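You operate a simulated robot arm through the tools that you are given. There is no shell and no other tool.

Carry out the task below with a simulated two-armed robot. There is one attempt and no reset: what you move stays moved.

JOB
Start the boiler: pump water up to the green band, then switch on; open the steam valve at green pressure.
Fine: shut the feed valve after pumping.
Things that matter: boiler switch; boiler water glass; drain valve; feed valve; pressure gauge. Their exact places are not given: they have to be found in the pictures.

Only the result counts: the job must be done as asked and must still hold three seconds after the hand-in. Knocking over, shifting, dropping, spilling or breaking anything else fails it.

ROBOT AND FRAMES
Two 7-joint arms with two-finger grippers on one trunk, hanging from a carriage that runs on a gantry, over the field with the corners [289.5, -56.2], [67.7, 97.8], [-5.3, -7.3], [216.5, -161.4] (x, y) and turns from -6.004 to 6.004 rad about z. Base frame: it is fixed where the carriage stands at the start and does not move with it; the origin is on the floor, on the carriage's upright axis, x ahead of it, y to its left, z up. Readings come in cm, rad, newtons and seconds.
The left shoulder is at the start at [4, 15.8, 82.7], the right one opposite. With the tool pointing down near the work surface each hand reaches from about 10 to 58 cm from the robot's upright axis, wherever it stands, measured 20 degrees to its own side. Places, roughly: boiler switch [250, -30, 70]; boiler water glass [260, -40, 70]; drain valve [260, -40, 40]; feed valve [250, -30, 50]; pressure gauge [250, -30, 80]. Payload 1.96 kg a hand.
The tool frame of a hand sits at the grasp point between the pads (the TCP): z along the fingers, y along the line on which they close. The tips reach 2 cm beyond it. The gripper opens to 7.2 cm; its body begins 3.8 cm behind the TCP.
Orientation is that of the tool frame in the base frame, as a unit quaternion [x, y, z, w]. With the fingers straight down and closing along the base's y, the tool's x points along the base's -x, its y along +y and its z along -z.

CONTROLS
- The arms move only by the tool drive_tool. It takes "left_commands", "right_commands" or both (then of equal length, played together; a hand with none holds still); each is a list of rows, each a list of 3 entries, a list of its own where there are three numbers: the turn, a rotation vector about the tool's x, y, z in units of 180 degrees (1.0 is 180 degrees), then the shift along the tool's x, y, z in units of 400 mm (1.0 is 400 mm), then the finger opening in cm, from 0 to 7.2. In form: [[[wx, wy, wz], [x, y, z], hand], ...]. A call has 1 to 20 rows; each row is the pose to reach, as a shift and turn from the pose commanded when the call began, along the tool's axes at that moment. A call with a number of a shift or a turn outside -1 to 1 is refused whole. A row lasts 0.2 s, in which the tool goes at most 5 cm and 0.15 rad; a call with a longer step from one row to the next is refused whole, and so is a gripper value outside its range. A pose out of reach is approached as far as the arm can. The call stops where the force on the tool passes 60 N (or 10 N more than at its start, if that is more) or the arm is blocked; 0.2 s more then pass. Each finger travels about 4.5 cm/s and halts on what it meets, pressing with about 30 N; the grip force reading is that of the motor and also rises with nothing between the fingers. The clock runs only during rows and for 0.2 s after the last one: add rows that repeat a pose to give the fingers time. It gives the time, the measured TCP pose, the force on the tool (base axes), the opening and the grip force at its end, in the units of the frame above (readings bear some noise), with the torque about the TCP (base axes, N m) and any sound that the robot's microphone picked up, and new pictures: "views" is both (left out), scene, wrist or none (wrist: the cameras of the hands that moved).
- Cameras (640 x 400 px; columns grow to the right, rows downward): "scene" is now at [24.08, 0.61, 120.03]; the picture's right is [0.08, -1.00, 0.00], its down [-0.71, -0.06, -0.70] and it looks along [0.70, 0.06, -0.71] (base axes); focal length 231 px, centre (320, 200). "left" rides on the left gripper at [7.1, -1.9, -8.2] in its tool frame; the picture's right is [0.26, 0.97, 0.00], its down [-0.67, 0.18, -0.72] and it looks along [-0.69, 0.19, 0.70] (tool axes); focal length 280 px, centre (320, 200). "right" rides on the right gripper at [7.1, 1.9, -8.2] in its tool frame; the picture's right is [-0.26, 0.96, 0.00], its down [-0.67, -0.18, -0.72] and it looks along [-0.69, -0.19, 0.70] (tool axes); focal length 280 px, centre (320, 200).
- slide_trunk(by): slides the trunk up (or, below 0, down) by that many cm; the arms and the scene camera ride with it, the base frame stays. It gives what a move gives, with no picture.
- steer(legs): drives the robot by 1 to 6 legs, each [ahead, left, turn to the left] in cm, cm and rad, along the robot's own axes; the way and the turn of a leg run together, so that a leg with both is an arc; at most 150 cm and 3.142 rad a leg. The arms and the cameras ride along, it lands a little off, and it stops where it bumps. It keeps to its track: a leg is cut to what the track allows. It gives what a move gives, and a new picture of the scene camera.
- pan_tilt(pan, tilt): turns the head with the scene camera to pan (to the left, within 1.501 rad either way) and tilt (down, from -0.506 to 1.204), counted from straight ahead of the robot. It gives what a move gives, and a new picture of the scene camera.
- locate(camera, pixels): for up to 12 pixels [column, row] of the newest picture of that camera ("zoom" is the newest enlarged one), the place [x, y, z] in the base frame of the surface seen there, good to about 0.2 cm. No time passes.
- inspect(camera, box): a new picture of the part [left, top, right, bottom] of that camera's present view, enlarged. No time passes.
- sign_off(): hands the job in; it is judged then, once.

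Leave the grippers open and the arms clear of the work at the hand-in unless told otherwise.

The tools are called as a command line: name --argument value ..., lists and objects as JSON in quotes. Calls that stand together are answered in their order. drive_tool: Moves the arms, as the interface text tells. Its arguments: {"type":"object","properties":{"left_commands":{"type":"array"},"right_commands":{"type":"array"},"views":{"type":"string","enum":["both","scene","wrist","none"]}},"required":[]} The other tools are called the same way: slide_trunk (by) moves the trunk up or down; steer (legs) drives the base; pan_tilt (pan, tilt) turns the head that bears the scene camera; locate (camera, pixels) gives the place of the surface under pixels of a picture; inspect (camera, box) takes an enlarged picture of a part of a camera's view; sign_off () hands the job in.

At the start:

```text
clock: 0.0
left_tcp_pos: [35.03, 11.39, 60.48]
left_tool_rot: [-0.001, 1.0, 0.0, 0.0]
left_force: [-0.2, 0.4, -0.1]
left_moment: [0.03, 0.01, 0.03]
left_opening: 7.2
left_gripper_force: 0.0
right_tcp_pos: [44.53, -23.63, 61.12]
right_tool_rot: [0.0, 1.0, 0.0, 0.0]
right_force: [0.5, 0.2, -0.9]
right_moment: [0.02, 0.01, 0.02]
right_opening: 7.22
right_gripper_force: 0.0
trunk travel left (down, up): [-15.0, 69.0]
robot x, y, heading: [0.05, -0.14, 0.003]
head pan, tilt (commanded): [0.08, 0.796]
```

scene: 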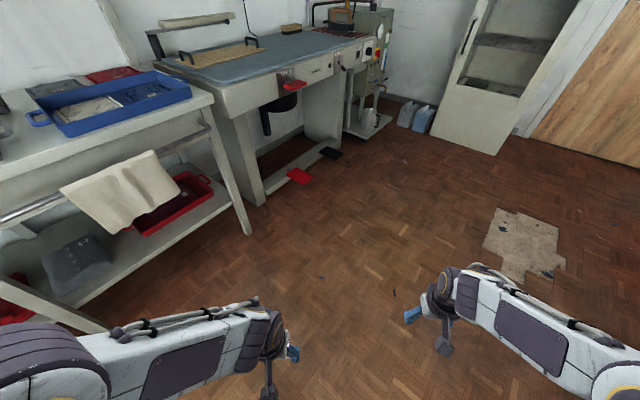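
right: 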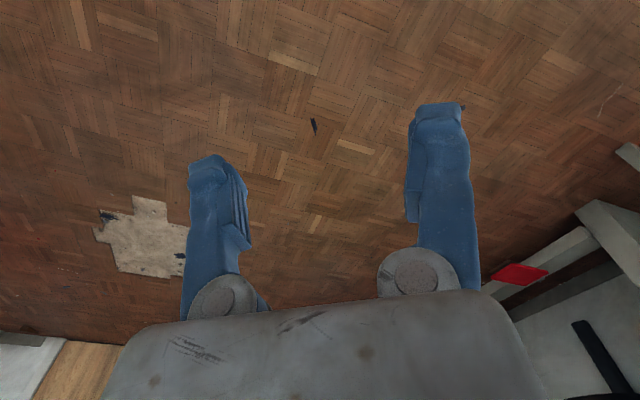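
left: 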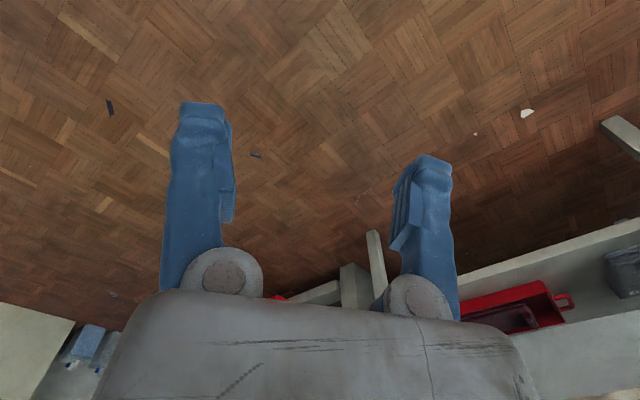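

The boiler looks to be at the far end of the ironing table, around pixels (340-395, 0-140). I'll enlarge that part first.

inspect --camera "scene" --box '[300, 0, 460, 150]'

locate --camera "scene" --pixels '[[370, 50], [370, 110], [360, 130], [310, 70], [320, 155], [405, 115], [470, 140], [480, 50], [245, 100], [262, 200]]'

```text
2.67 times, centred on (380, 75) of scene
```

zoom: 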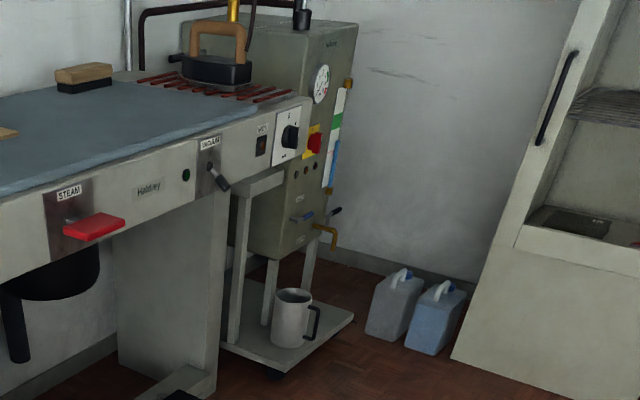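

```text
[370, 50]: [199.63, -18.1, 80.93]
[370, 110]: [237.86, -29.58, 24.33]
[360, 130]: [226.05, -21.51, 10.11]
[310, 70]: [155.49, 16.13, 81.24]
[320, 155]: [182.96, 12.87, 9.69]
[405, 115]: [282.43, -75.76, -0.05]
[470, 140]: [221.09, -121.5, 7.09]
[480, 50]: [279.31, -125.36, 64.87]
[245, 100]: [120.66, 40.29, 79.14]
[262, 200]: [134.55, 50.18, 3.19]
```

The table front runs along about (0.82, -0.57), so the boiler's front faces (-0.57, -0.82). I'll drive to about (180, -80) in two legs without turning and then look.

steer --legs '[[90, -50, 0], [80, -35, 0]]'

```text
clock: 9.7
left_tcp_pos: [206.46, -79.82, 60.55]
left_tool_rot: [0.018, 1.0, 0.0, 0.0]
left_force: [0.3, 0.0, -0.2]
left_moment: [-0.02, 0.0, 0.03]
left_opening: 7.18
left_gripper_force: 0.1
right_tcp_pos: [214.54, -115.43, 61.23]
right_tool_rot: [0.018, 1.0, 0.0, 0.001]
right_force: [0.0, -0.2, 0.2]
right_moment: [0.01, -0.01, 0.01]
right_opening: 7.19
right_gripper_force: 0.1
trunk travel left (down, up): [-15.0, 69.0]
robot x, y, heading: [170.93, -89.93, -0.034]
head pan, tilt (commanded): [0.08, 0.796]
```

scene: 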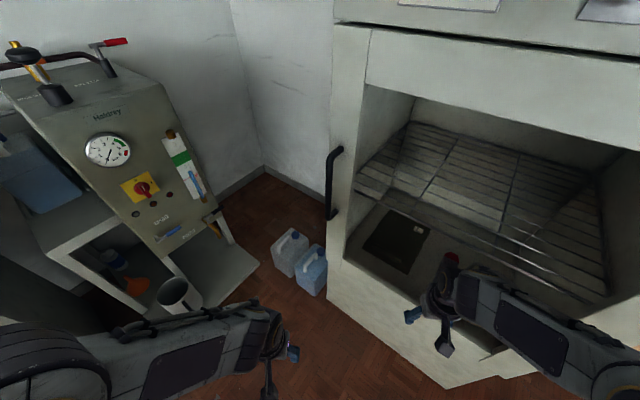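

The boiler is in view at left: gauge, yellow/red switch, water glass, and levers below. I'll turn left to face it squarely (heading ~0.96).

steer --legs '[[0, 0, 0.997]]'

pan_tilt --pan -0.3 --tilt 0.6

```text
clock: 12.6
left_tcp_pos: [181.65, -54.87, 60.48]
left_tool_rot: [-0.462, 0.887, 0.0, 0.0]
left_force: [0.4, 0.4, -0.2]
left_moment: [0.03, -0.03, -0.02]
left_opening: 7.16
left_gripper_force: 0.0
right_tcp_pos: [215.89, -67.16, 61.2]
right_tool_rot: [-0.461, 0.887, 0.0, -0.001]
right_force: [-0.1, 0.2, 0.2]
right_moment: [-0.01, 0.01, 0.0]
right_opening: 7.23
right_gripper_force: 0.0
trunk travel left (down, up): [-15.0, 69.0]
robot x, y, heading: [170.98, -89.83, 0.956]
head pan, tilt (commanded): [0.08, 0.796]
```

scene: 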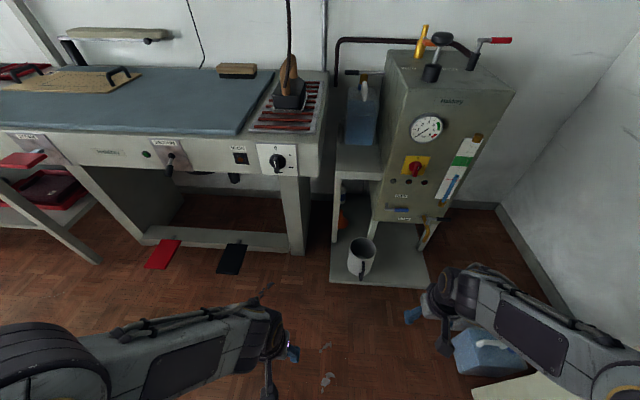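

```text
clock: 13.5
left_tcp_pos: [181.64, -54.88, 60.61]
left_tool_rot: [-0.462, 0.887, 0.001, 0.0]
left_force: [0.6, -0.2, 0.4]
left_moment: [0.02, 0.02, -0.02]
left_opening: 7.23
left_gripper_force: 0.0
right_tcp_pos: [215.78, -67.23, 61.23]
right_tool_rot: [-0.462, 0.887, -0.001, 0.001]
right_force: [0.0, -0.5, -1.0]
right_moment: [-0.01, -0.03, -0.03]
right_opening: 7.18
right_gripper_force: 0.0
trunk travel left (down, up): [-15.0, 69.0]
robot x, y, heading: [170.51, -90.02, 0.96]
head pan, tilt (commanded): [-0.3, 0.6]
```

scene: 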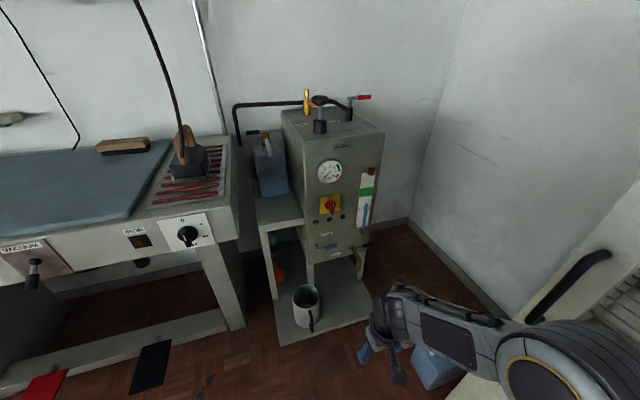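

Now I'll enlarge the boiler region (pixels 225-400, 80-350).

inspect --camera "scene" --box '[230, 80, 400, 190]'

inspect --camera "scene" --box '[240, 180, 410, 290]'

locate --camera "scene" --pixels '[[330, 171], [330, 205], [366, 205], [330, 245], [362, 247], [322, 102], [306, 102], [352, 108], [366, 97], [266, 148], [270, 172], [306, 305]]'

```text
3.64 times, centred on (315, 135) of scene
```

zoom: 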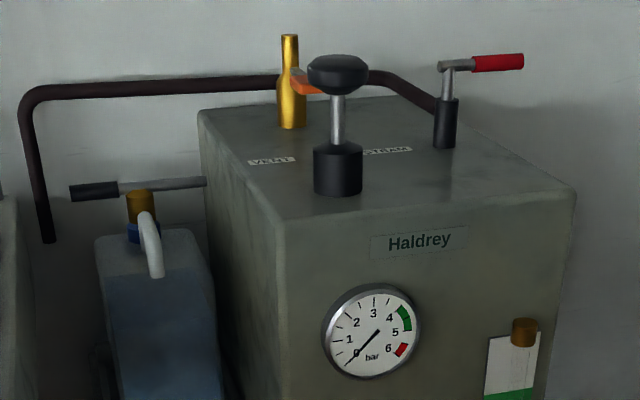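

```text
3.64 times, centred on (325, 235) of scene
```

zoom: 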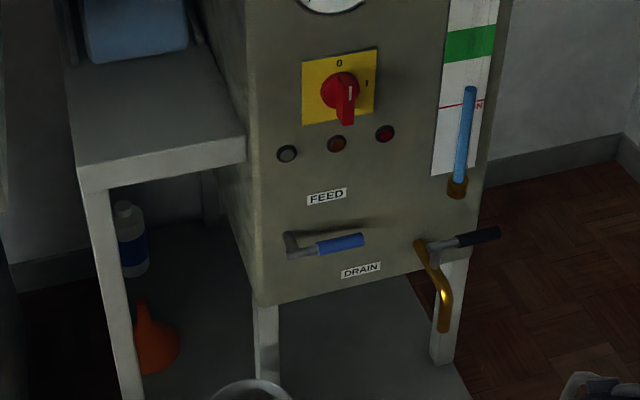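

```text
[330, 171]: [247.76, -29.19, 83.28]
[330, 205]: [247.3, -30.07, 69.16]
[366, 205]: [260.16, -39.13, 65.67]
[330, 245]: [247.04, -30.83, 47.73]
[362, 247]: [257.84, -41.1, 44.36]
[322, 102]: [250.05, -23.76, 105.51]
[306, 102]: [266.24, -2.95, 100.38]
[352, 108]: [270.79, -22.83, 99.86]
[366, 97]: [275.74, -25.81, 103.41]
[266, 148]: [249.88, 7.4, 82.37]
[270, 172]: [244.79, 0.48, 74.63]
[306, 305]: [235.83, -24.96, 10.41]
```

I'll take closer enlarged looks at the top fittings, the canister at left, and the feed/drain levers.

inspect --camera "scene" --box '[235, 90, 295, 200]'

inspect --camera "scene" --box '[295, 85, 375, 135]'

inspect --camera "scene" --box '[310, 190, 390, 270]'

inspect --camera "scene" --box '[350, 160, 390, 235]'

```text
3.64 times, centred on (265, 145) of scene
```

zoom: 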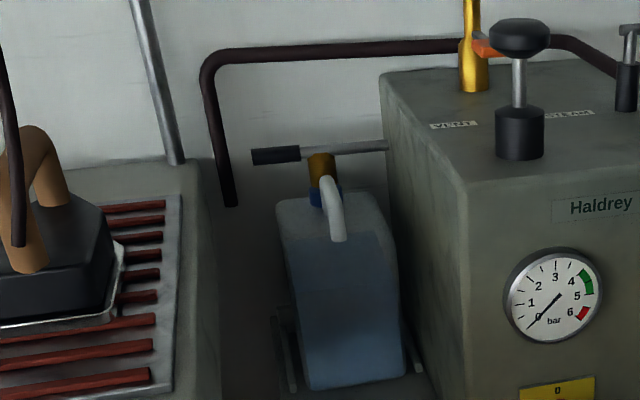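

```text
8.00 times, centred on (335, 110) of scene
```

zoom: 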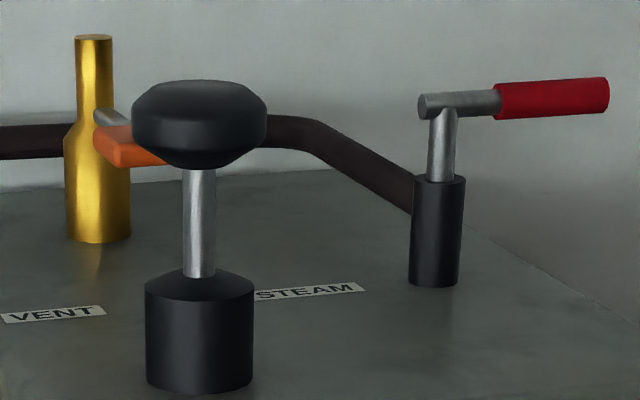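

```text
5.00 times, centred on (350, 230) of scene
```

zoom: 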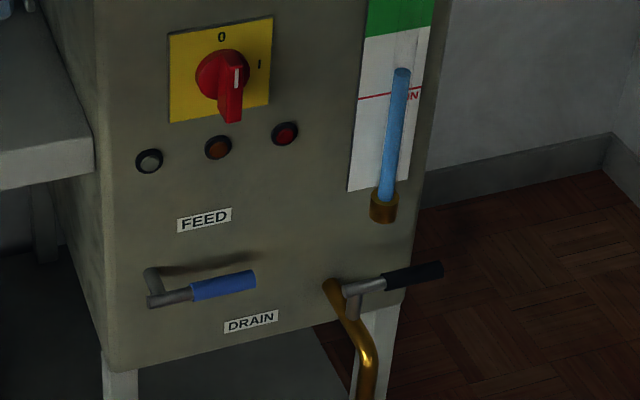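

```text
5.33 times, centred on (370, 198) of scene
```

zoom: 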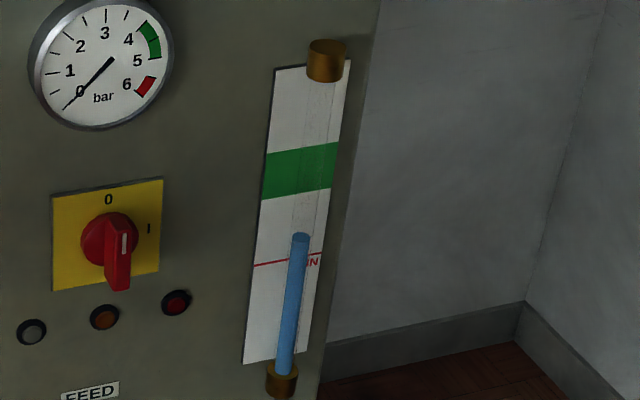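

Water stands just above the MIN mark, the gauge reads 0, and the switch is at 0. Before driving closer, I'll measure the cabinet on the right and a few more boiler points.

locate --camera "scene" --pixels '[[590, 262], [530, 320], [625, 200], [432, 355], [500, 180], [283, 112], [384, 135], [320, 140], [305, 262], [366, 265], [255, 190], [250, 133]]'

```text
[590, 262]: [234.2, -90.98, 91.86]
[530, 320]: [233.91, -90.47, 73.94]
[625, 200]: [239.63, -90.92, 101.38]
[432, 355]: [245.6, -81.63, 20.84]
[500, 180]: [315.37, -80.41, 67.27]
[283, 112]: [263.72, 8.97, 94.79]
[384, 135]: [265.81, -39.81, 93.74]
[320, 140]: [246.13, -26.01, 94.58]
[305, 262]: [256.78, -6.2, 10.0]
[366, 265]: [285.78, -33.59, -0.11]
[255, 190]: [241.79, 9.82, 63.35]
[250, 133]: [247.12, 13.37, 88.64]
```

I'll measure how far the right arm bulges to the side, since the cabinet front is nearby.

locate --camera "scene" --pixels '[[560, 375], [600, 345], [450, 345], [385, 340], [520, 370], [630, 380], [238, 210], [225, 160], [150, 260]]'

```text
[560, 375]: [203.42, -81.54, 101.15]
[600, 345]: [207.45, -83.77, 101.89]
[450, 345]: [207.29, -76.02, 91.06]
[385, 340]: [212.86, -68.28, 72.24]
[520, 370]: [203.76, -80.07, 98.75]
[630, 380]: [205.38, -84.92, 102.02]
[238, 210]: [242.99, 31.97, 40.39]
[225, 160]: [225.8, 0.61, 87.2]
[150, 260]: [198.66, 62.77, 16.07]
```

The elbow sits ~32 cm right of the axis, so there's room. I'll move ahead 30 and right 15 cm.

steer --legs '[[30, -15, 0]]'

pan_tilt --pan -0.25 --tilt 0.7

```text
clock: 15.7
left_tcp_pos: [211.49, -38.65, 60.49]
left_tool_rot: [-0.464, 0.886, 0.0, 0.001]
left_force: [1.1, -0.2, 1.0]
left_moment: [0.0, 0.03, 0.02]
left_opening: 7.21
left_gripper_force: 0.0
right_tcp_pos: [245.78, -50.73, 61.28]
right_tool_rot: [-0.465, 0.885, 0.0, 0.0]
right_force: [-0.6, -0.1, 1.1]
right_moment: [-0.04, 0.05, -0.04]
right_opening: 7.2
right_gripper_force: 0.1
trunk travel left (down, up): [-15.0, 69.0]
robot x, y, heading: [201.27, -73.99, 0.969]
head pan, tilt (commanded): [-0.3, 0.6]
```

scene: 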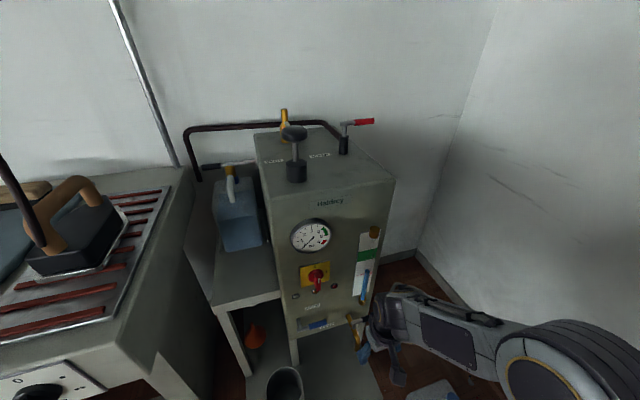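

```text
clock: 16.4
left_tcp_pos: [211.52, -38.78, 60.51]
left_tool_rot: [-0.464, 0.886, 0.0, 0.0]
left_force: [-0.1, 0.1, 0.6]
left_moment: [-0.02, 0.03, 0.02]
left_opening: 7.18
left_gripper_force: 0.0
right_tcp_pos: [245.93, -50.93, 61.18]
right_tool_rot: [-0.465, 0.885, 0.0, -0.001]
right_force: [-0.8, -0.6, -0.5]
right_moment: [0.02, 0.01, 0.0]
right_opening: 7.19
right_gripper_force: 0.1
trunk travel left (down, up): [-15.0, 69.0]
robot x, y, heading: [201.15, -74.3, 0.971]
head pan, tilt (commanded): [-0.25, 0.7]
```

scene: 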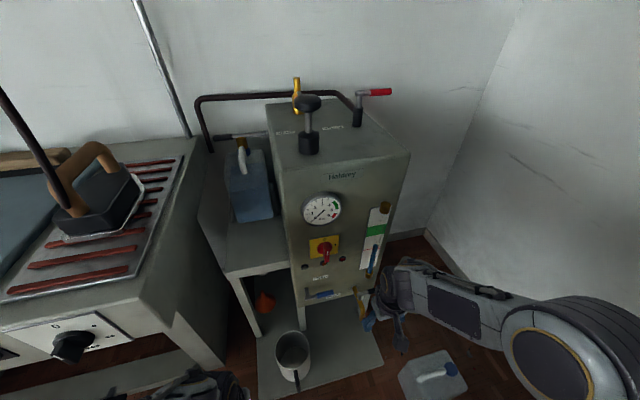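

I'm closer now. I'll enlarge the canister and handle at left, the top fittings, and the front.

inspect --camera "scene" --box '[190, 110, 290, 250]'

inspect --camera "scene" --box '[260, 70, 400, 165]'

inspect --camera "scene" --box '[290, 180, 400, 300]'

locate --camera "scene" --pixels '[[220, 136], [242, 140], [258, 135], [310, 102], [310, 146], [297, 90], [356, 115], [380, 92], [290, 170], [408, 155], [266, 104], [310, 126]]'

```text
2.86 times, centred on (240, 180) of scene
```

zoom: 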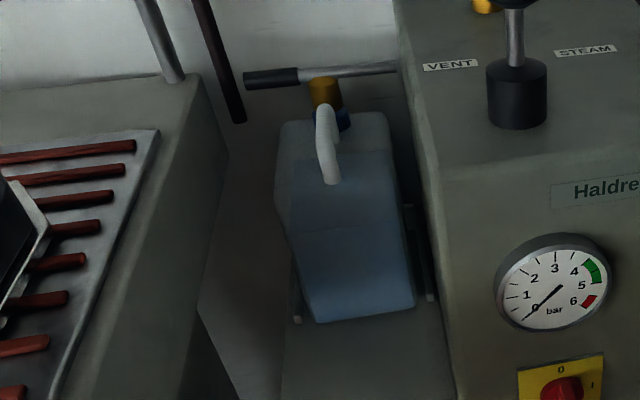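

```text
4.21 times, centred on (330, 118) of scene
```

zoom: 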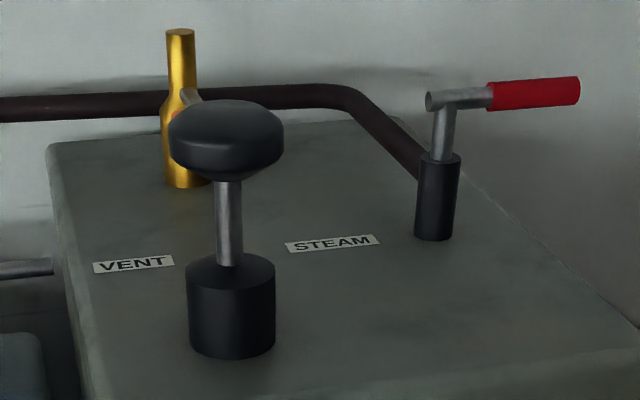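

```text
3.33 times, centred on (345, 240) of scene
```

zoom: 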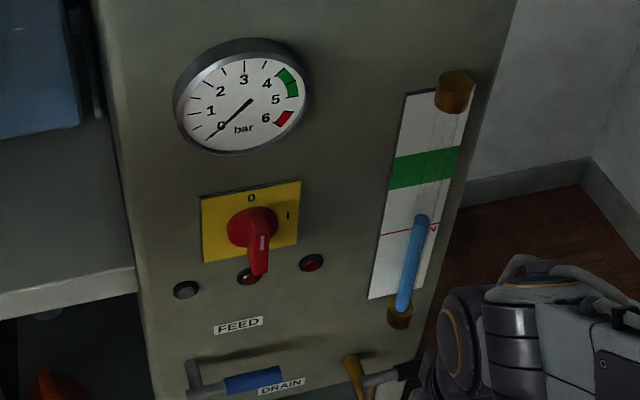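

```text
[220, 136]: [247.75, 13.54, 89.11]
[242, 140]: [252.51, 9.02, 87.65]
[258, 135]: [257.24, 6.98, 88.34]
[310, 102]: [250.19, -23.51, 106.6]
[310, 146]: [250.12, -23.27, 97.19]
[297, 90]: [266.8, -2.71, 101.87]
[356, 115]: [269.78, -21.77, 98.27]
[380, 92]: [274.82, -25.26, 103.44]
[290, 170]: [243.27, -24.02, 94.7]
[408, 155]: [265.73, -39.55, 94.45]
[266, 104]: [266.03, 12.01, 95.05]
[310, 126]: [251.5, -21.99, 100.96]
```

The rod with the black grip sticks out left from the boiler's side above the canister; the mushroom knob, brass fitting and red lever are on top. I'll raise the trunk for a better view from above.

slide_trunk --by 35

pan_tilt --pan -0.05 --tilt 0.85

```text
clock: 19.8
left_tcp_pos: [211.47, -38.68, 95.53]
left_tool_rot: [-0.465, 0.885, 0.0, 0.0]
left_force: [0.1, 0.3, 0.0]
left_moment: [0.0, -0.02, 0.01]
left_opening: 7.21
left_gripper_force: 0.0
right_tcp_pos: [245.99, -50.84, 96.1]
right_tool_rot: [-0.465, 0.885, 0.0, 0.0]
right_force: [-1.0, 0.3, 1.2]
right_moment: [0.01, 0.01, 0.02]
right_opening: 7.2
right_gripper_force: 0.0
trunk travel left (down, up): [-50.0, 34.0]
robot x, y, heading: [201.1, -74.06, 0.963]
head pan, tilt (commanded): [-0.25, 0.7]
```

```text
clock: 20.5
left_tcp_pos: [211.57, -38.68, 95.47]
left_tool_rot: [-0.465, 0.886, -0.001, 0.0]
left_force: [0.3, -0.4, 0.1]
left_moment: [0.01, 0.01, 0.02]
left_opening: 7.22
left_gripper_force: 0.0
right_tcp_pos: [245.93, -50.88, 96.26]
right_tool_rot: [-0.465, 0.885, 0.001, 0.0]
right_force: [0.1, 0.9, -0.9]
right_moment: [-0.04, 0.01, 0.01]
right_opening: 7.2
right_gripper_force: 0.0
trunk travel left (down, up): [-50.0, 34.0]
robot x, y, heading: [201.31, -74.2, 0.963]
head pan, tilt (commanded): [-0.051, 0.85]
```

scene: 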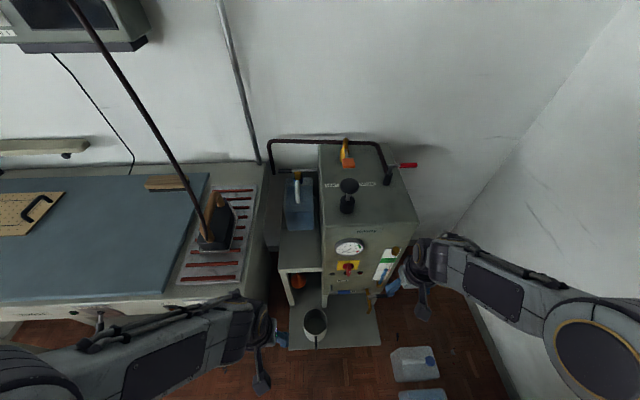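

From above I'll enlarge the boiler top and the canister lever.

inspect --camera "scene" --box '[260, 130, 340, 240]'

inspect --camera "scene" --box '[310, 130, 425, 230]'

locate --camera "scene" --pixels '[[290, 175], [298, 178], [310, 174], [348, 186], [348, 205], [345, 150], [348, 162], [388, 176], [407, 166], [333, 184], [367, 183], [312, 315]]'

```text
3.64 times, centred on (300, 185) of scene
```

zoom: 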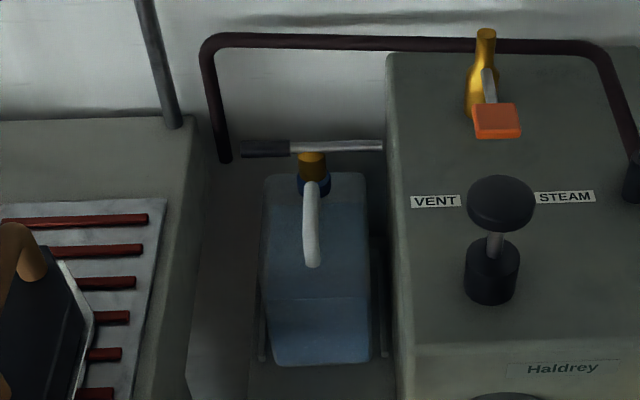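

```text
4.00 times, centred on (368, 180) of scene
```

zoom: 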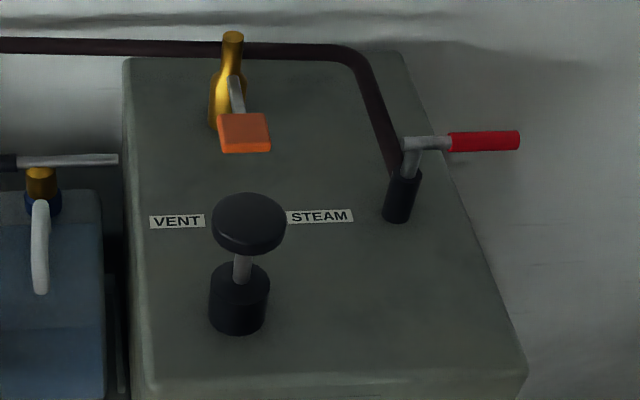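

```text
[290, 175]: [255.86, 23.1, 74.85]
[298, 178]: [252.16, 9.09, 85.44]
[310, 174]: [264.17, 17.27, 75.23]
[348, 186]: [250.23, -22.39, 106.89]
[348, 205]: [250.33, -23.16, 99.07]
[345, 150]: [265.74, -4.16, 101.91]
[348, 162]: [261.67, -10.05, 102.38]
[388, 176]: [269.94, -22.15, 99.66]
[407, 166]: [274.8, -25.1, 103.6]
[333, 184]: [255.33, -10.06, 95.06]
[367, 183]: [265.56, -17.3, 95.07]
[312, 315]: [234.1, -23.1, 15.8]
```

The VENT and STEAM labels sit next to the orange paddle and the red lever; the mushroom knob is unlabelled. I'll look with the wrist cameras too.

inspect --camera "left" --box '[0, 0, 640, 400]'

inspect --camera "right" --box '[0, 0, 640, 400]'

inspect --camera "scene" --box '[280, 155, 330, 195]'

```text
1.00 times, centred on (320, 200) of left (not enlarged: the box is as wide or as high as the picture)
```

zoom: 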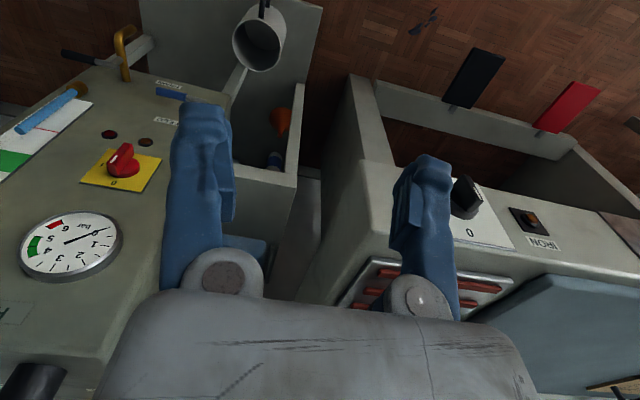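

```text
1.00 times, centred on (320, 200) of right (not enlarged: the box is as wide or as high as the picture)
```

zoom: 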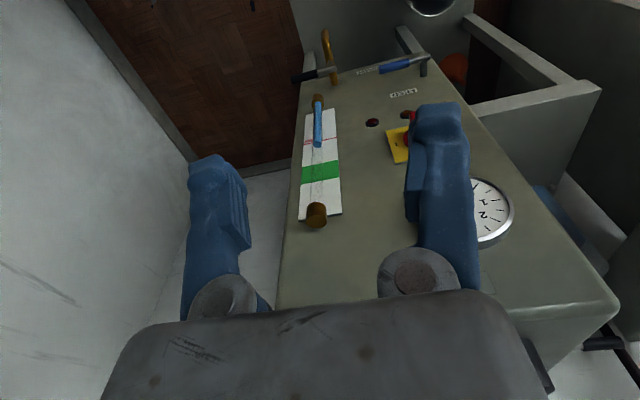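

```text
10.00 times, centred on (305, 175) of scene
```

zoom: 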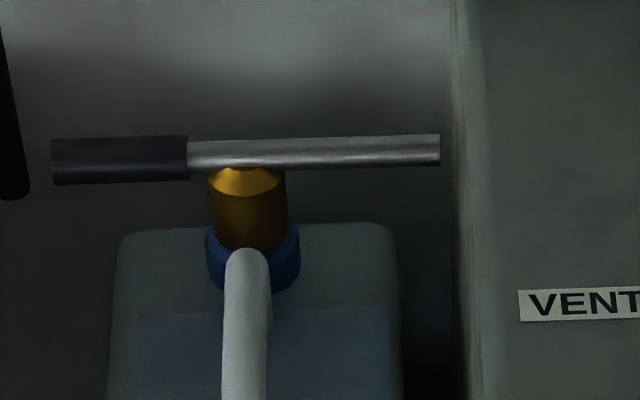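

I'll zoom into the right wrist view on the feed and drain levers (295-450, 25-105), and the switch.

inspect --camera "right" --box '[285, 25, 445, 125]'

inspect --camera "left" --box '[0, 20, 240, 200]'

locate --camera "left" --pixels '[[120, 165], [65, 95], [172, 92], [167, 86], [75, 57], [126, 45]]'

locate --camera "right" --pixels '[[422, 62], [395, 65], [333, 72], [305, 77], [326, 45], [404, 93], [320, 170], [321, 145], [317, 213], [318, 102]]'

```text
4.00 times, centred on (365, 75) of right
```

zoom: 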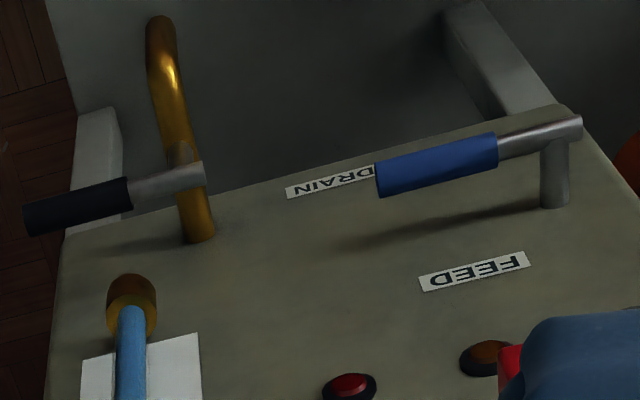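

```text
2.22 times, centred on (120, 110) of left
```

zoom: 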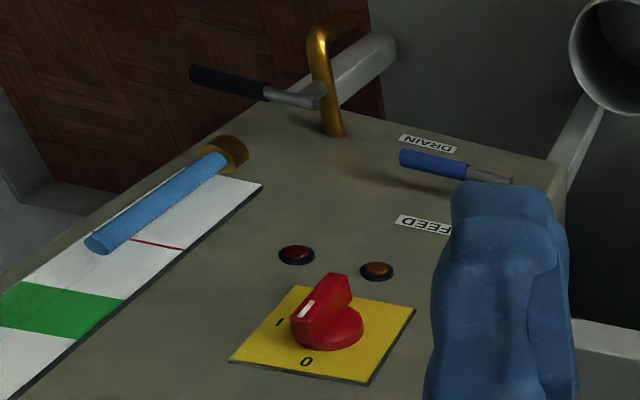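

```text
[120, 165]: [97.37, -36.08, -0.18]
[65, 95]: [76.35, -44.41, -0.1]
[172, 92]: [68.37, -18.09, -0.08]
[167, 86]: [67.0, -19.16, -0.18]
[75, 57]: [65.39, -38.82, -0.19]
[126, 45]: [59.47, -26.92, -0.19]
```

```text
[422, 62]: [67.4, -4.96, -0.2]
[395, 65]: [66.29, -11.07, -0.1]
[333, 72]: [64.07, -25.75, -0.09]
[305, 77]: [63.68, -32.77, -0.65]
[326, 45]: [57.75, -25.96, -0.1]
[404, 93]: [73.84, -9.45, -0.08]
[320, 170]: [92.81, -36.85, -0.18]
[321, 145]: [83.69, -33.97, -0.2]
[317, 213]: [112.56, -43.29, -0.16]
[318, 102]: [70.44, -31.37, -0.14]
```

The picture used for locate is old for the wrist cameras. Next I raise both hands 16 cm (tool z is down, so shift z = -0.4) before going closer, to clear the boiler top (z≈95).

drive_tool --left_commands '[[[0, 0, 0], [0, 0, -0.1], 7.2], [[0, 0, 0], [0, 0, -0.2], 7.2], [[0, 0, 0], [0, 0, -0.3], 7.2], [[0, 0, 0], [0, 0, -0.4], 7.2]]' --right_commands '[[[0, 0, 0], [0, 0, -0.1], 7.2], [[0, 0, 0], [0, 0, -0.2], 7.2], [[0, 0, 0], [0, 0, -0.3], 7.2], [[0, 0, 0], [0, 0, -0.4], 7.2]]' --views "both"

```text
clock: 21.5
left_tcp_pos: [211.43, -38.74, 111.69]
left_tool_rot: [-0.465, 0.885, -0.001, 0.0]
left_force: [0.8, 0.7, -0.3]
left_moment: [0.02, 0.02, -0.01]
left_opening: 7.22
left_gripper_force: 0.1
right_tcp_pos: [245.67, -50.67, 111.99]
right_tool_rot: [-0.464, 0.886, 0.0, 0.0]
right_force: [0.7, 0.1, 0.2]
right_moment: [0.0, 0.06, -0.02]
right_opening: 7.2
right_gripper_force: 0.0
trunk travel left (down, up): [-50.0, 34.0]
robot x, y, heading: [201.04, -74.21, 0.968]
head pan, tilt (commanded): [-0.051, 0.85]
```

scene: 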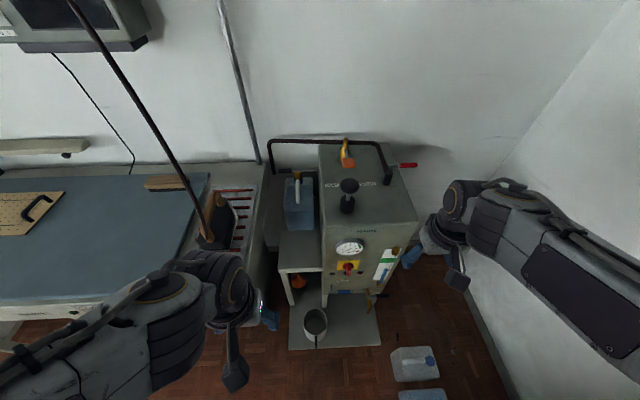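
right: 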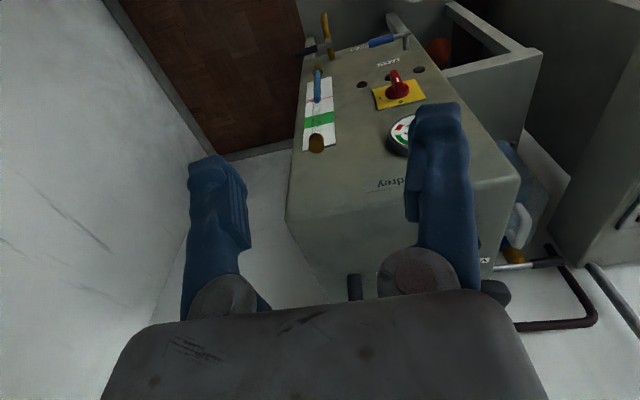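
left: 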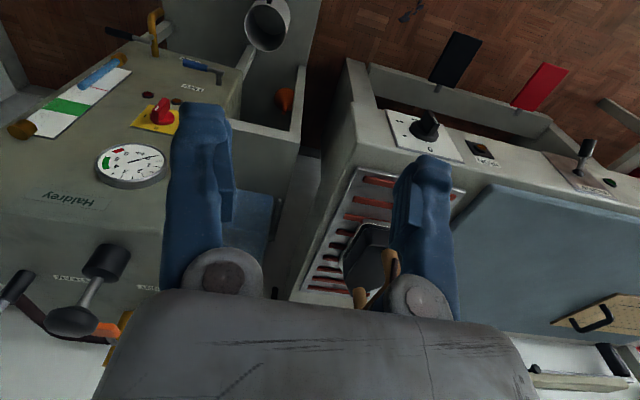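

Now I locate front-panel parts from the fresh wrist pictures: feed and drain levers, switch, glass marks.

locate --camera "right" --pixels '[[405, 42], [382, 42], [331, 50], [310, 50], [325, 30], [398, 88], [384, 103], [319, 119], [321, 98], [316, 143], [318, 72], [316, 102]]'

inspect --camera "right" --box '[290, 5, 450, 165]'

inspect --camera "left" --box '[90, 20, 250, 140]'

inspect --camera "right" --box '[440, 130, 640, 340]'

```text
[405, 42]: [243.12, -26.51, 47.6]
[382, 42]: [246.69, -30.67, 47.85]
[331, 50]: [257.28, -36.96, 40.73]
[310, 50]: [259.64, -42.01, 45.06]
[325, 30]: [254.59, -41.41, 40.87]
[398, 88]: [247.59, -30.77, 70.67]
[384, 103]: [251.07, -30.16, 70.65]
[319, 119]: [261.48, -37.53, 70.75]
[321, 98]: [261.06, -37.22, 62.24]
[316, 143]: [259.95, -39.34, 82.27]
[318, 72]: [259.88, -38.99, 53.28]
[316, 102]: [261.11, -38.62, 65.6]
```

```text
2.50 times, centred on (370, 85) of right
```

zoom: 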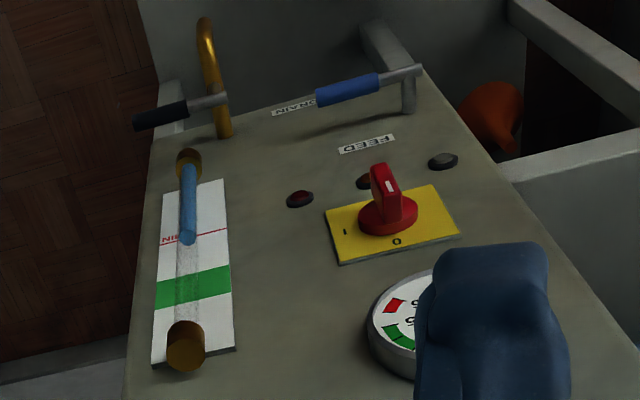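

```text
3.33 times, centred on (170, 80) of left
```

zoom: 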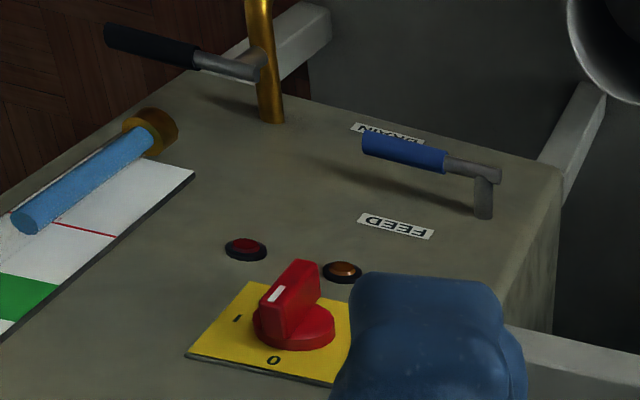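

```text
1.90 times, centred on (540, 235) of right
```

zoom: 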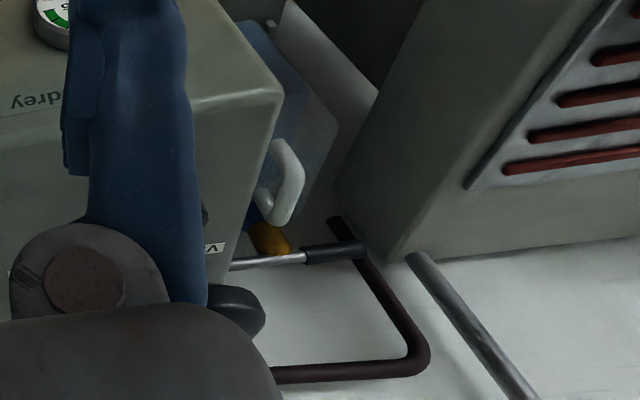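

The switch bar's white mark points to 0; feed and drain levers both lie horizontal. I'll drive 20 cm ahead to bring the top of the boiler in reach.

steer --legs '[[20, 0, 0]]'

drive_tool --right_commands '[[[0, 0, 0], [0, 0, -0.05], 7.2]]' --views "both"

```text
clock: 23.1
left_tcp_pos: [222.78, -22.04, 111.52]
left_tool_rot: [-0.466, 0.885, 0.0, 0.0]
left_force: [0.3, 0.3, 1.0]
left_moment: [0.0, 0.0, 0.01]
left_opening: 7.2
left_gripper_force: 0.2
right_tcp_pos: [257.03, -33.92, 111.83]
right_tool_rot: [-0.466, 0.885, 0.0, 0.0]
right_force: [0.1, 0.5, 0.2]
right_moment: [-0.02, 0.0, -0.01]
right_opening: 7.19
right_gripper_force: 0.0
trunk travel left (down, up): [-50.0, 34.0]
robot x, y, heading: [212.48, -57.67, 0.966]
head pan, tilt (commanded): [-0.051, 0.85]
```

scene: 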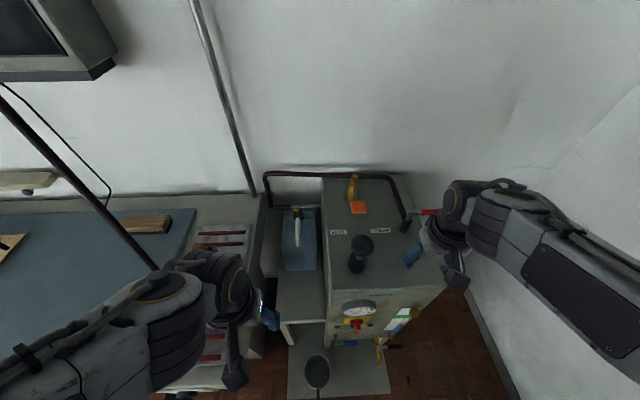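

```text
clock: 23.5
left_tcp_pos: [222.88, -22.0, 111.55]
left_tool_rot: [-0.465, 0.885, 0.0, 0.0]
left_force: [0.3, 0.1, -1.0]
left_moment: [0.0, -0.03, 0.03]
left_opening: 7.19
left_gripper_force: 0.1
right_tcp_pos: [257.04, -33.98, 114.0]
right_tool_rot: [-0.467, 0.884, -0.001, 0.0]
right_force: [0.2, -0.2, -0.2]
right_moment: [-0.01, 0.01, 0.04]
right_opening: 7.2
right_gripper_force: 0.1
trunk travel left (down, up): [-50.0, 34.0]
robot x, y, heading: [212.86, -57.11, 0.966]
head pan, tilt (commanded): [-0.051, 0.85]
```

scene: 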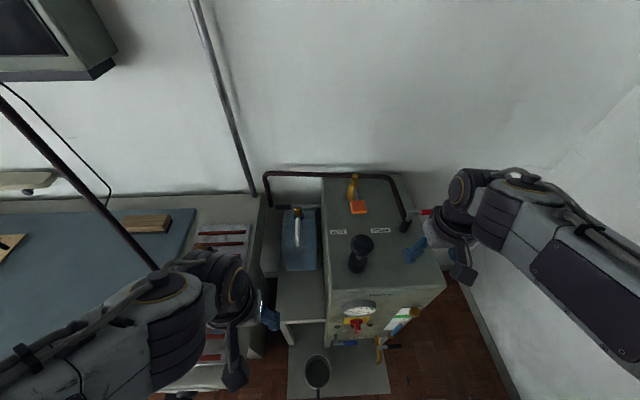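
right: 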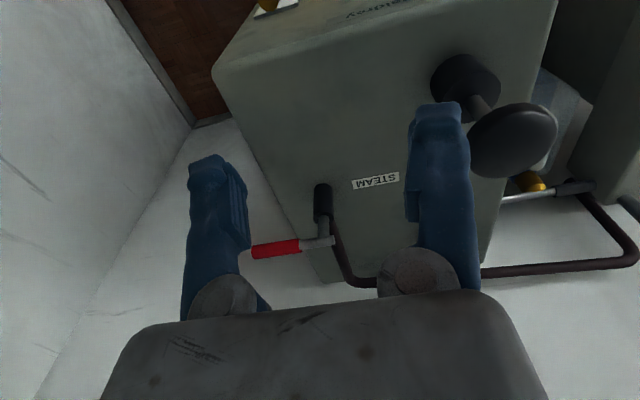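

Now I locate the mushroom knob and its barrel in both fresh pictures.

locate --camera "scene" --pixels '[[362, 243], [353, 243], [371, 243], [362, 236], [362, 251], [357, 266], [300, 208], [285, 206], [316, 207], [353, 190], [358, 207], [330, 345]]'

locate --camera "right" --pixels '[[515, 135], [480, 135], [550, 135], [515, 110], [515, 165], [465, 80], [480, 103], [325, 200], [330, 240], [255, 250], [275, 248], [520, 195]]'

inspect --camera "scene" --box '[260, 160, 330, 230]'

inspect --camera "right" --box '[430, 30, 640, 290]'

```text
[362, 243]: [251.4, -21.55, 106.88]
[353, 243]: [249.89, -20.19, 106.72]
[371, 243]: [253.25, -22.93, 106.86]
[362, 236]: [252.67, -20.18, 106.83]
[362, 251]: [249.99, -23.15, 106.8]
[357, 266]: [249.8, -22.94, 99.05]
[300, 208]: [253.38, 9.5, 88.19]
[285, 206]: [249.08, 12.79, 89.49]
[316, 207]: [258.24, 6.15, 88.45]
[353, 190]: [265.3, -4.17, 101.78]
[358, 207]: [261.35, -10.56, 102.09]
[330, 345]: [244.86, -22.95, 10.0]
```

```text
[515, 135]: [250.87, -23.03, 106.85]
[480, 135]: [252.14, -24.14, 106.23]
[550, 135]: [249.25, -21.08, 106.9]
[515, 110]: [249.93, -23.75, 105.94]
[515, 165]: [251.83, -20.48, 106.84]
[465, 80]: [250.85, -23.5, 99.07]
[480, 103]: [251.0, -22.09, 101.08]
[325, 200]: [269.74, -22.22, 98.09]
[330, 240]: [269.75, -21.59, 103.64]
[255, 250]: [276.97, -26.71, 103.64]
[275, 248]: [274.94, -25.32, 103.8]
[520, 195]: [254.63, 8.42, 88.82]
```

```text
5.71 times, centred on (295, 195) of scene
```

zoom: 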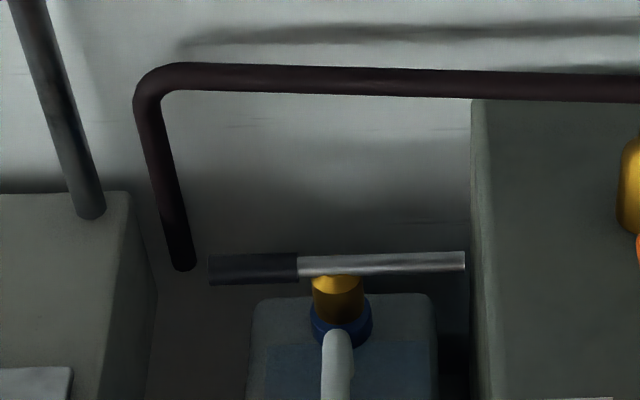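

```text
1.54 times, centred on (535, 160) of right
```

zoom: 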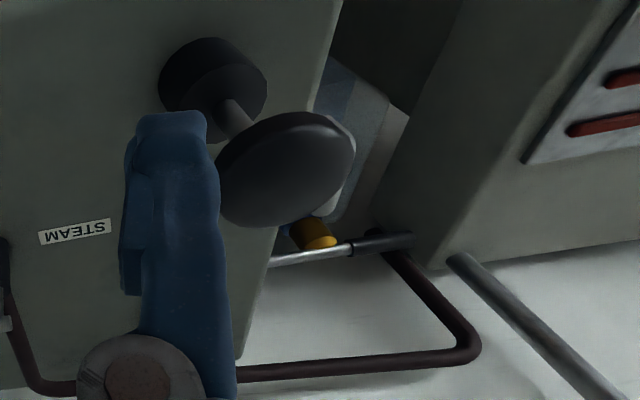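

The knob's axis is about (251.2, -21.8), top at z≈106.9; it looks like a plunger pump. I move the right hand over it (forward 6.7 cm, left 11.8 cm), staying at height 114.

drive_tool --right_commands '[[[0, 0, 0], [-0.042, 0.074, 0], 7.2], [[0, 0, 0], [-0.084, 0.148, 0], 7.2], [[0, 0, 0], [-0.126, 0.222, 0], 7.2], [[0, 0, 0], [-0.1675, 0.295, 0], 7.2], [[0, 0, 0], [-0.1675, 0.295, 0], 7.2]]' --views "both"

```text
clock: 24.7
left_tcp_pos: [222.82, -22.04, 111.61]
left_tool_rot: [-0.466, 0.885, 0.0, 0.0]
left_force: [-1.1, 0.3, 0.8]
left_moment: [0.03, 0.0, 0.01]
left_opening: 7.22
left_gripper_force: 0.1
right_tcp_pos: [250.87, -21.39, 114.01]
right_tool_rot: [-0.466, 0.885, 0.0, 0.0]
right_force: [0.2, 0.5, -0.3]
right_moment: [-0.01, 0.0, 0.03]
right_opening: 7.2
right_gripper_force: 0.0
trunk travel left (down, up): [-50.0, 34.0]
robot x, y, heading: [212.72, -57.35, 0.973]
head pan, tilt (commanded): [-0.051, 0.85]
```

scene: 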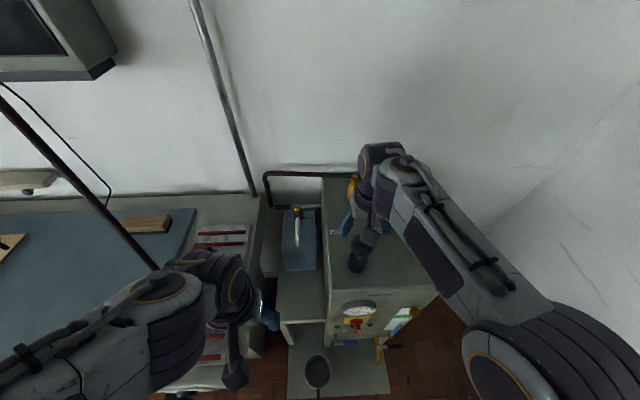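
right: 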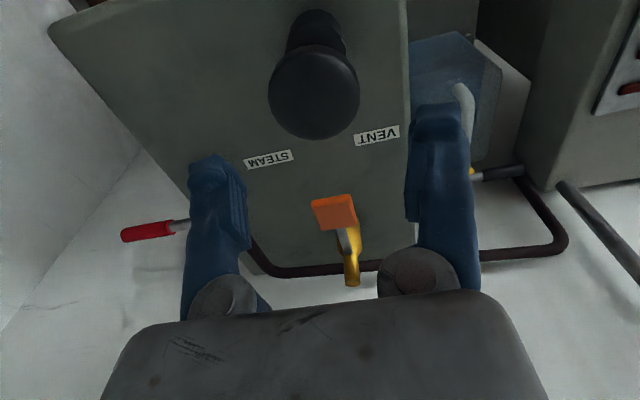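

The knob at pixel (314, 90) lines up with the point under the grasp centre. I descend 8.5 cm so the open fingers straddle the knob.

drive_tool --right_commands '[[[0, 0, 0], [0, 0, 0.07], 7.2], [[0, 0, 0], [0, 0, 0.14], 7.2], [[0, 0, 0], [0, 0, 0.2125], 7.2], [[0, 0, 0], [0, 0, 0.2125], 7.2]]' --views "both"

```text
clock: 25.7
left_tcp_pos: [222.77, -22.04, 111.64]
left_tool_rot: [-0.466, 0.885, -0.001, 0.0]
left_force: [0.9, -0.2, -0.1]
left_moment: [0.03, -0.02, 0.02]
left_opening: 7.21
left_gripper_force: 0.2
right_tcp_pos: [251.01, -21.64, 105.57]
right_tool_rot: [-0.466, 0.885, 0.0, 0.0]
right_force: [0.6, 0.7, -0.4]
right_moment: [0.01, 0.0, 0.0]
right_opening: 7.22
right_gripper_force: 0.1
trunk travel left (down, up): [-50.0, 34.0]
robot x, y, heading: [212.45, -57.29, 0.973]
head pan, tilt (commanded): [-0.051, 0.85]
```

scene: 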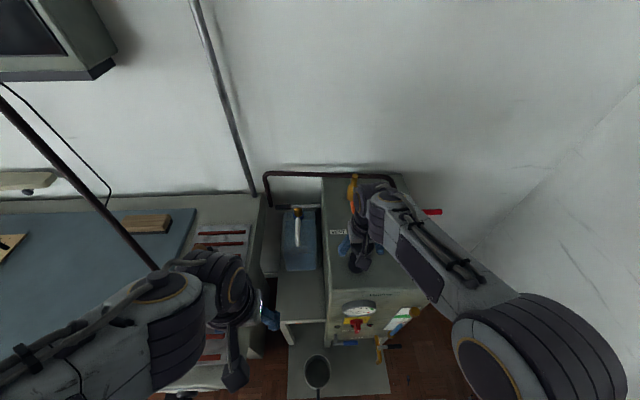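
right: 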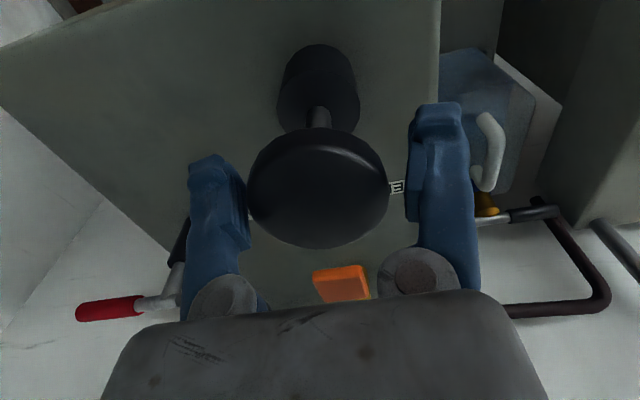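

The knob sits between the pads. I close the fingers on it.

drive_tool --right_commands '[[[0, 0, 0], [0, 0, 0], 4.5], [[0, 0, 0], [0, 0, 0], 3.5], [[0, 0, 0], [0, 0, 0], 3.0], [[0, 0, 0], [0, 0, 0], 3.0]]' --views "wrist"

```text
clock: 26.7
left_tcp_pos: [222.95, -22.11, 111.49]
left_tool_rot: [-0.466, 0.885, 0.001, 0.001]
left_force: [0.2, -0.2, -0.4]
left_moment: [0.03, 0.0, 0.0]
left_opening: 7.2
left_gripper_force: 0.1
right_tcp_pos: [251.26, -21.92, 105.53]
right_tool_rot: [-0.465, 0.885, -0.001, 0.0]
right_force: [9.8, -5.8, -4.0]
right_moment: [0.03, 0.07, -0.3]
right_opening: 5.79
right_gripper_force: 40.0
trunk travel left (down, up): [-50.0, 34.0]
robot x, y, heading: [212.29, -57.14, 0.971]
head pan, tilt (commanded): [-0.051, 0.85]
```

right: 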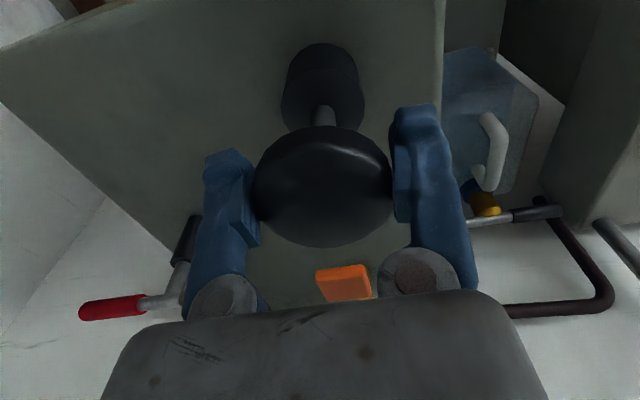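

Gripped at 5.8 cm. I now press down 1.5 cm in small steps (with a 0.3 cm sideways correction) to test how it moves.

drive_tool --right_commands '[[[0, 0, 0], [0, -0.007, 0], 3.0], [[0, 0, 0], [0, -0.007, 0.0125], 3.0], [[0, 0, 0], [0, -0.007, 0.025], 3.0], [[0, 0, 0], [0, -0.007, 0.0375], 3.0], [[0, 0, 0], [0, -0.007, 0.0375], 3.0]]' --views "both"

```text
clock: 27.9
left_tcp_pos: [222.77, -22.06, 111.61]
left_tool_rot: [-0.466, 0.885, 0.0, 0.001]
left_force: [-0.4, 1.6, 0.9]
left_moment: [0.02, 0.0, 0.0]
left_opening: 7.18
left_gripper_force: 0.0
right_tcp_pos: [251.33, -21.69, 104.05]
right_tool_rot: [-0.467, 0.884, -0.001, -0.001]
right_force: [-1.2, -3.0, 6.5]
right_moment: [0.72, -0.33, 0.28]
right_opening: 5.76
right_gripper_force: 39.8
trunk travel left (down, up): [-50.0, 34.0]
robot x, y, heading: [212.73, -57.41, 0.97]
head pan, tilt (commanded): [-0.051, 0.85]
```

scene: 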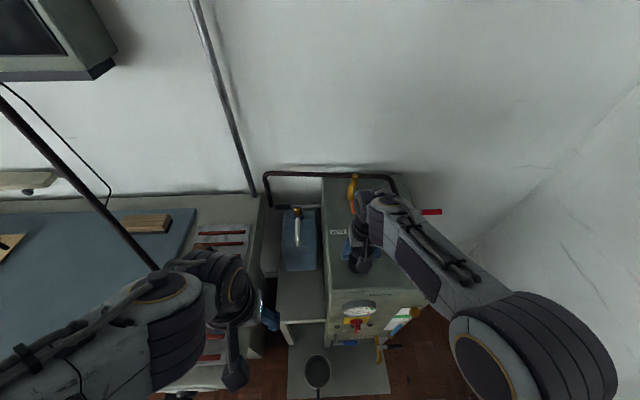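
right: 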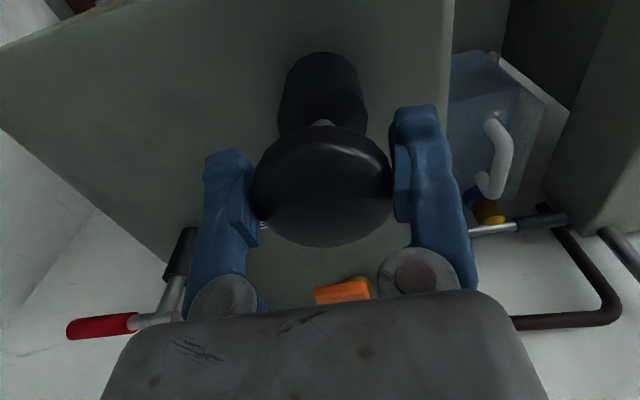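

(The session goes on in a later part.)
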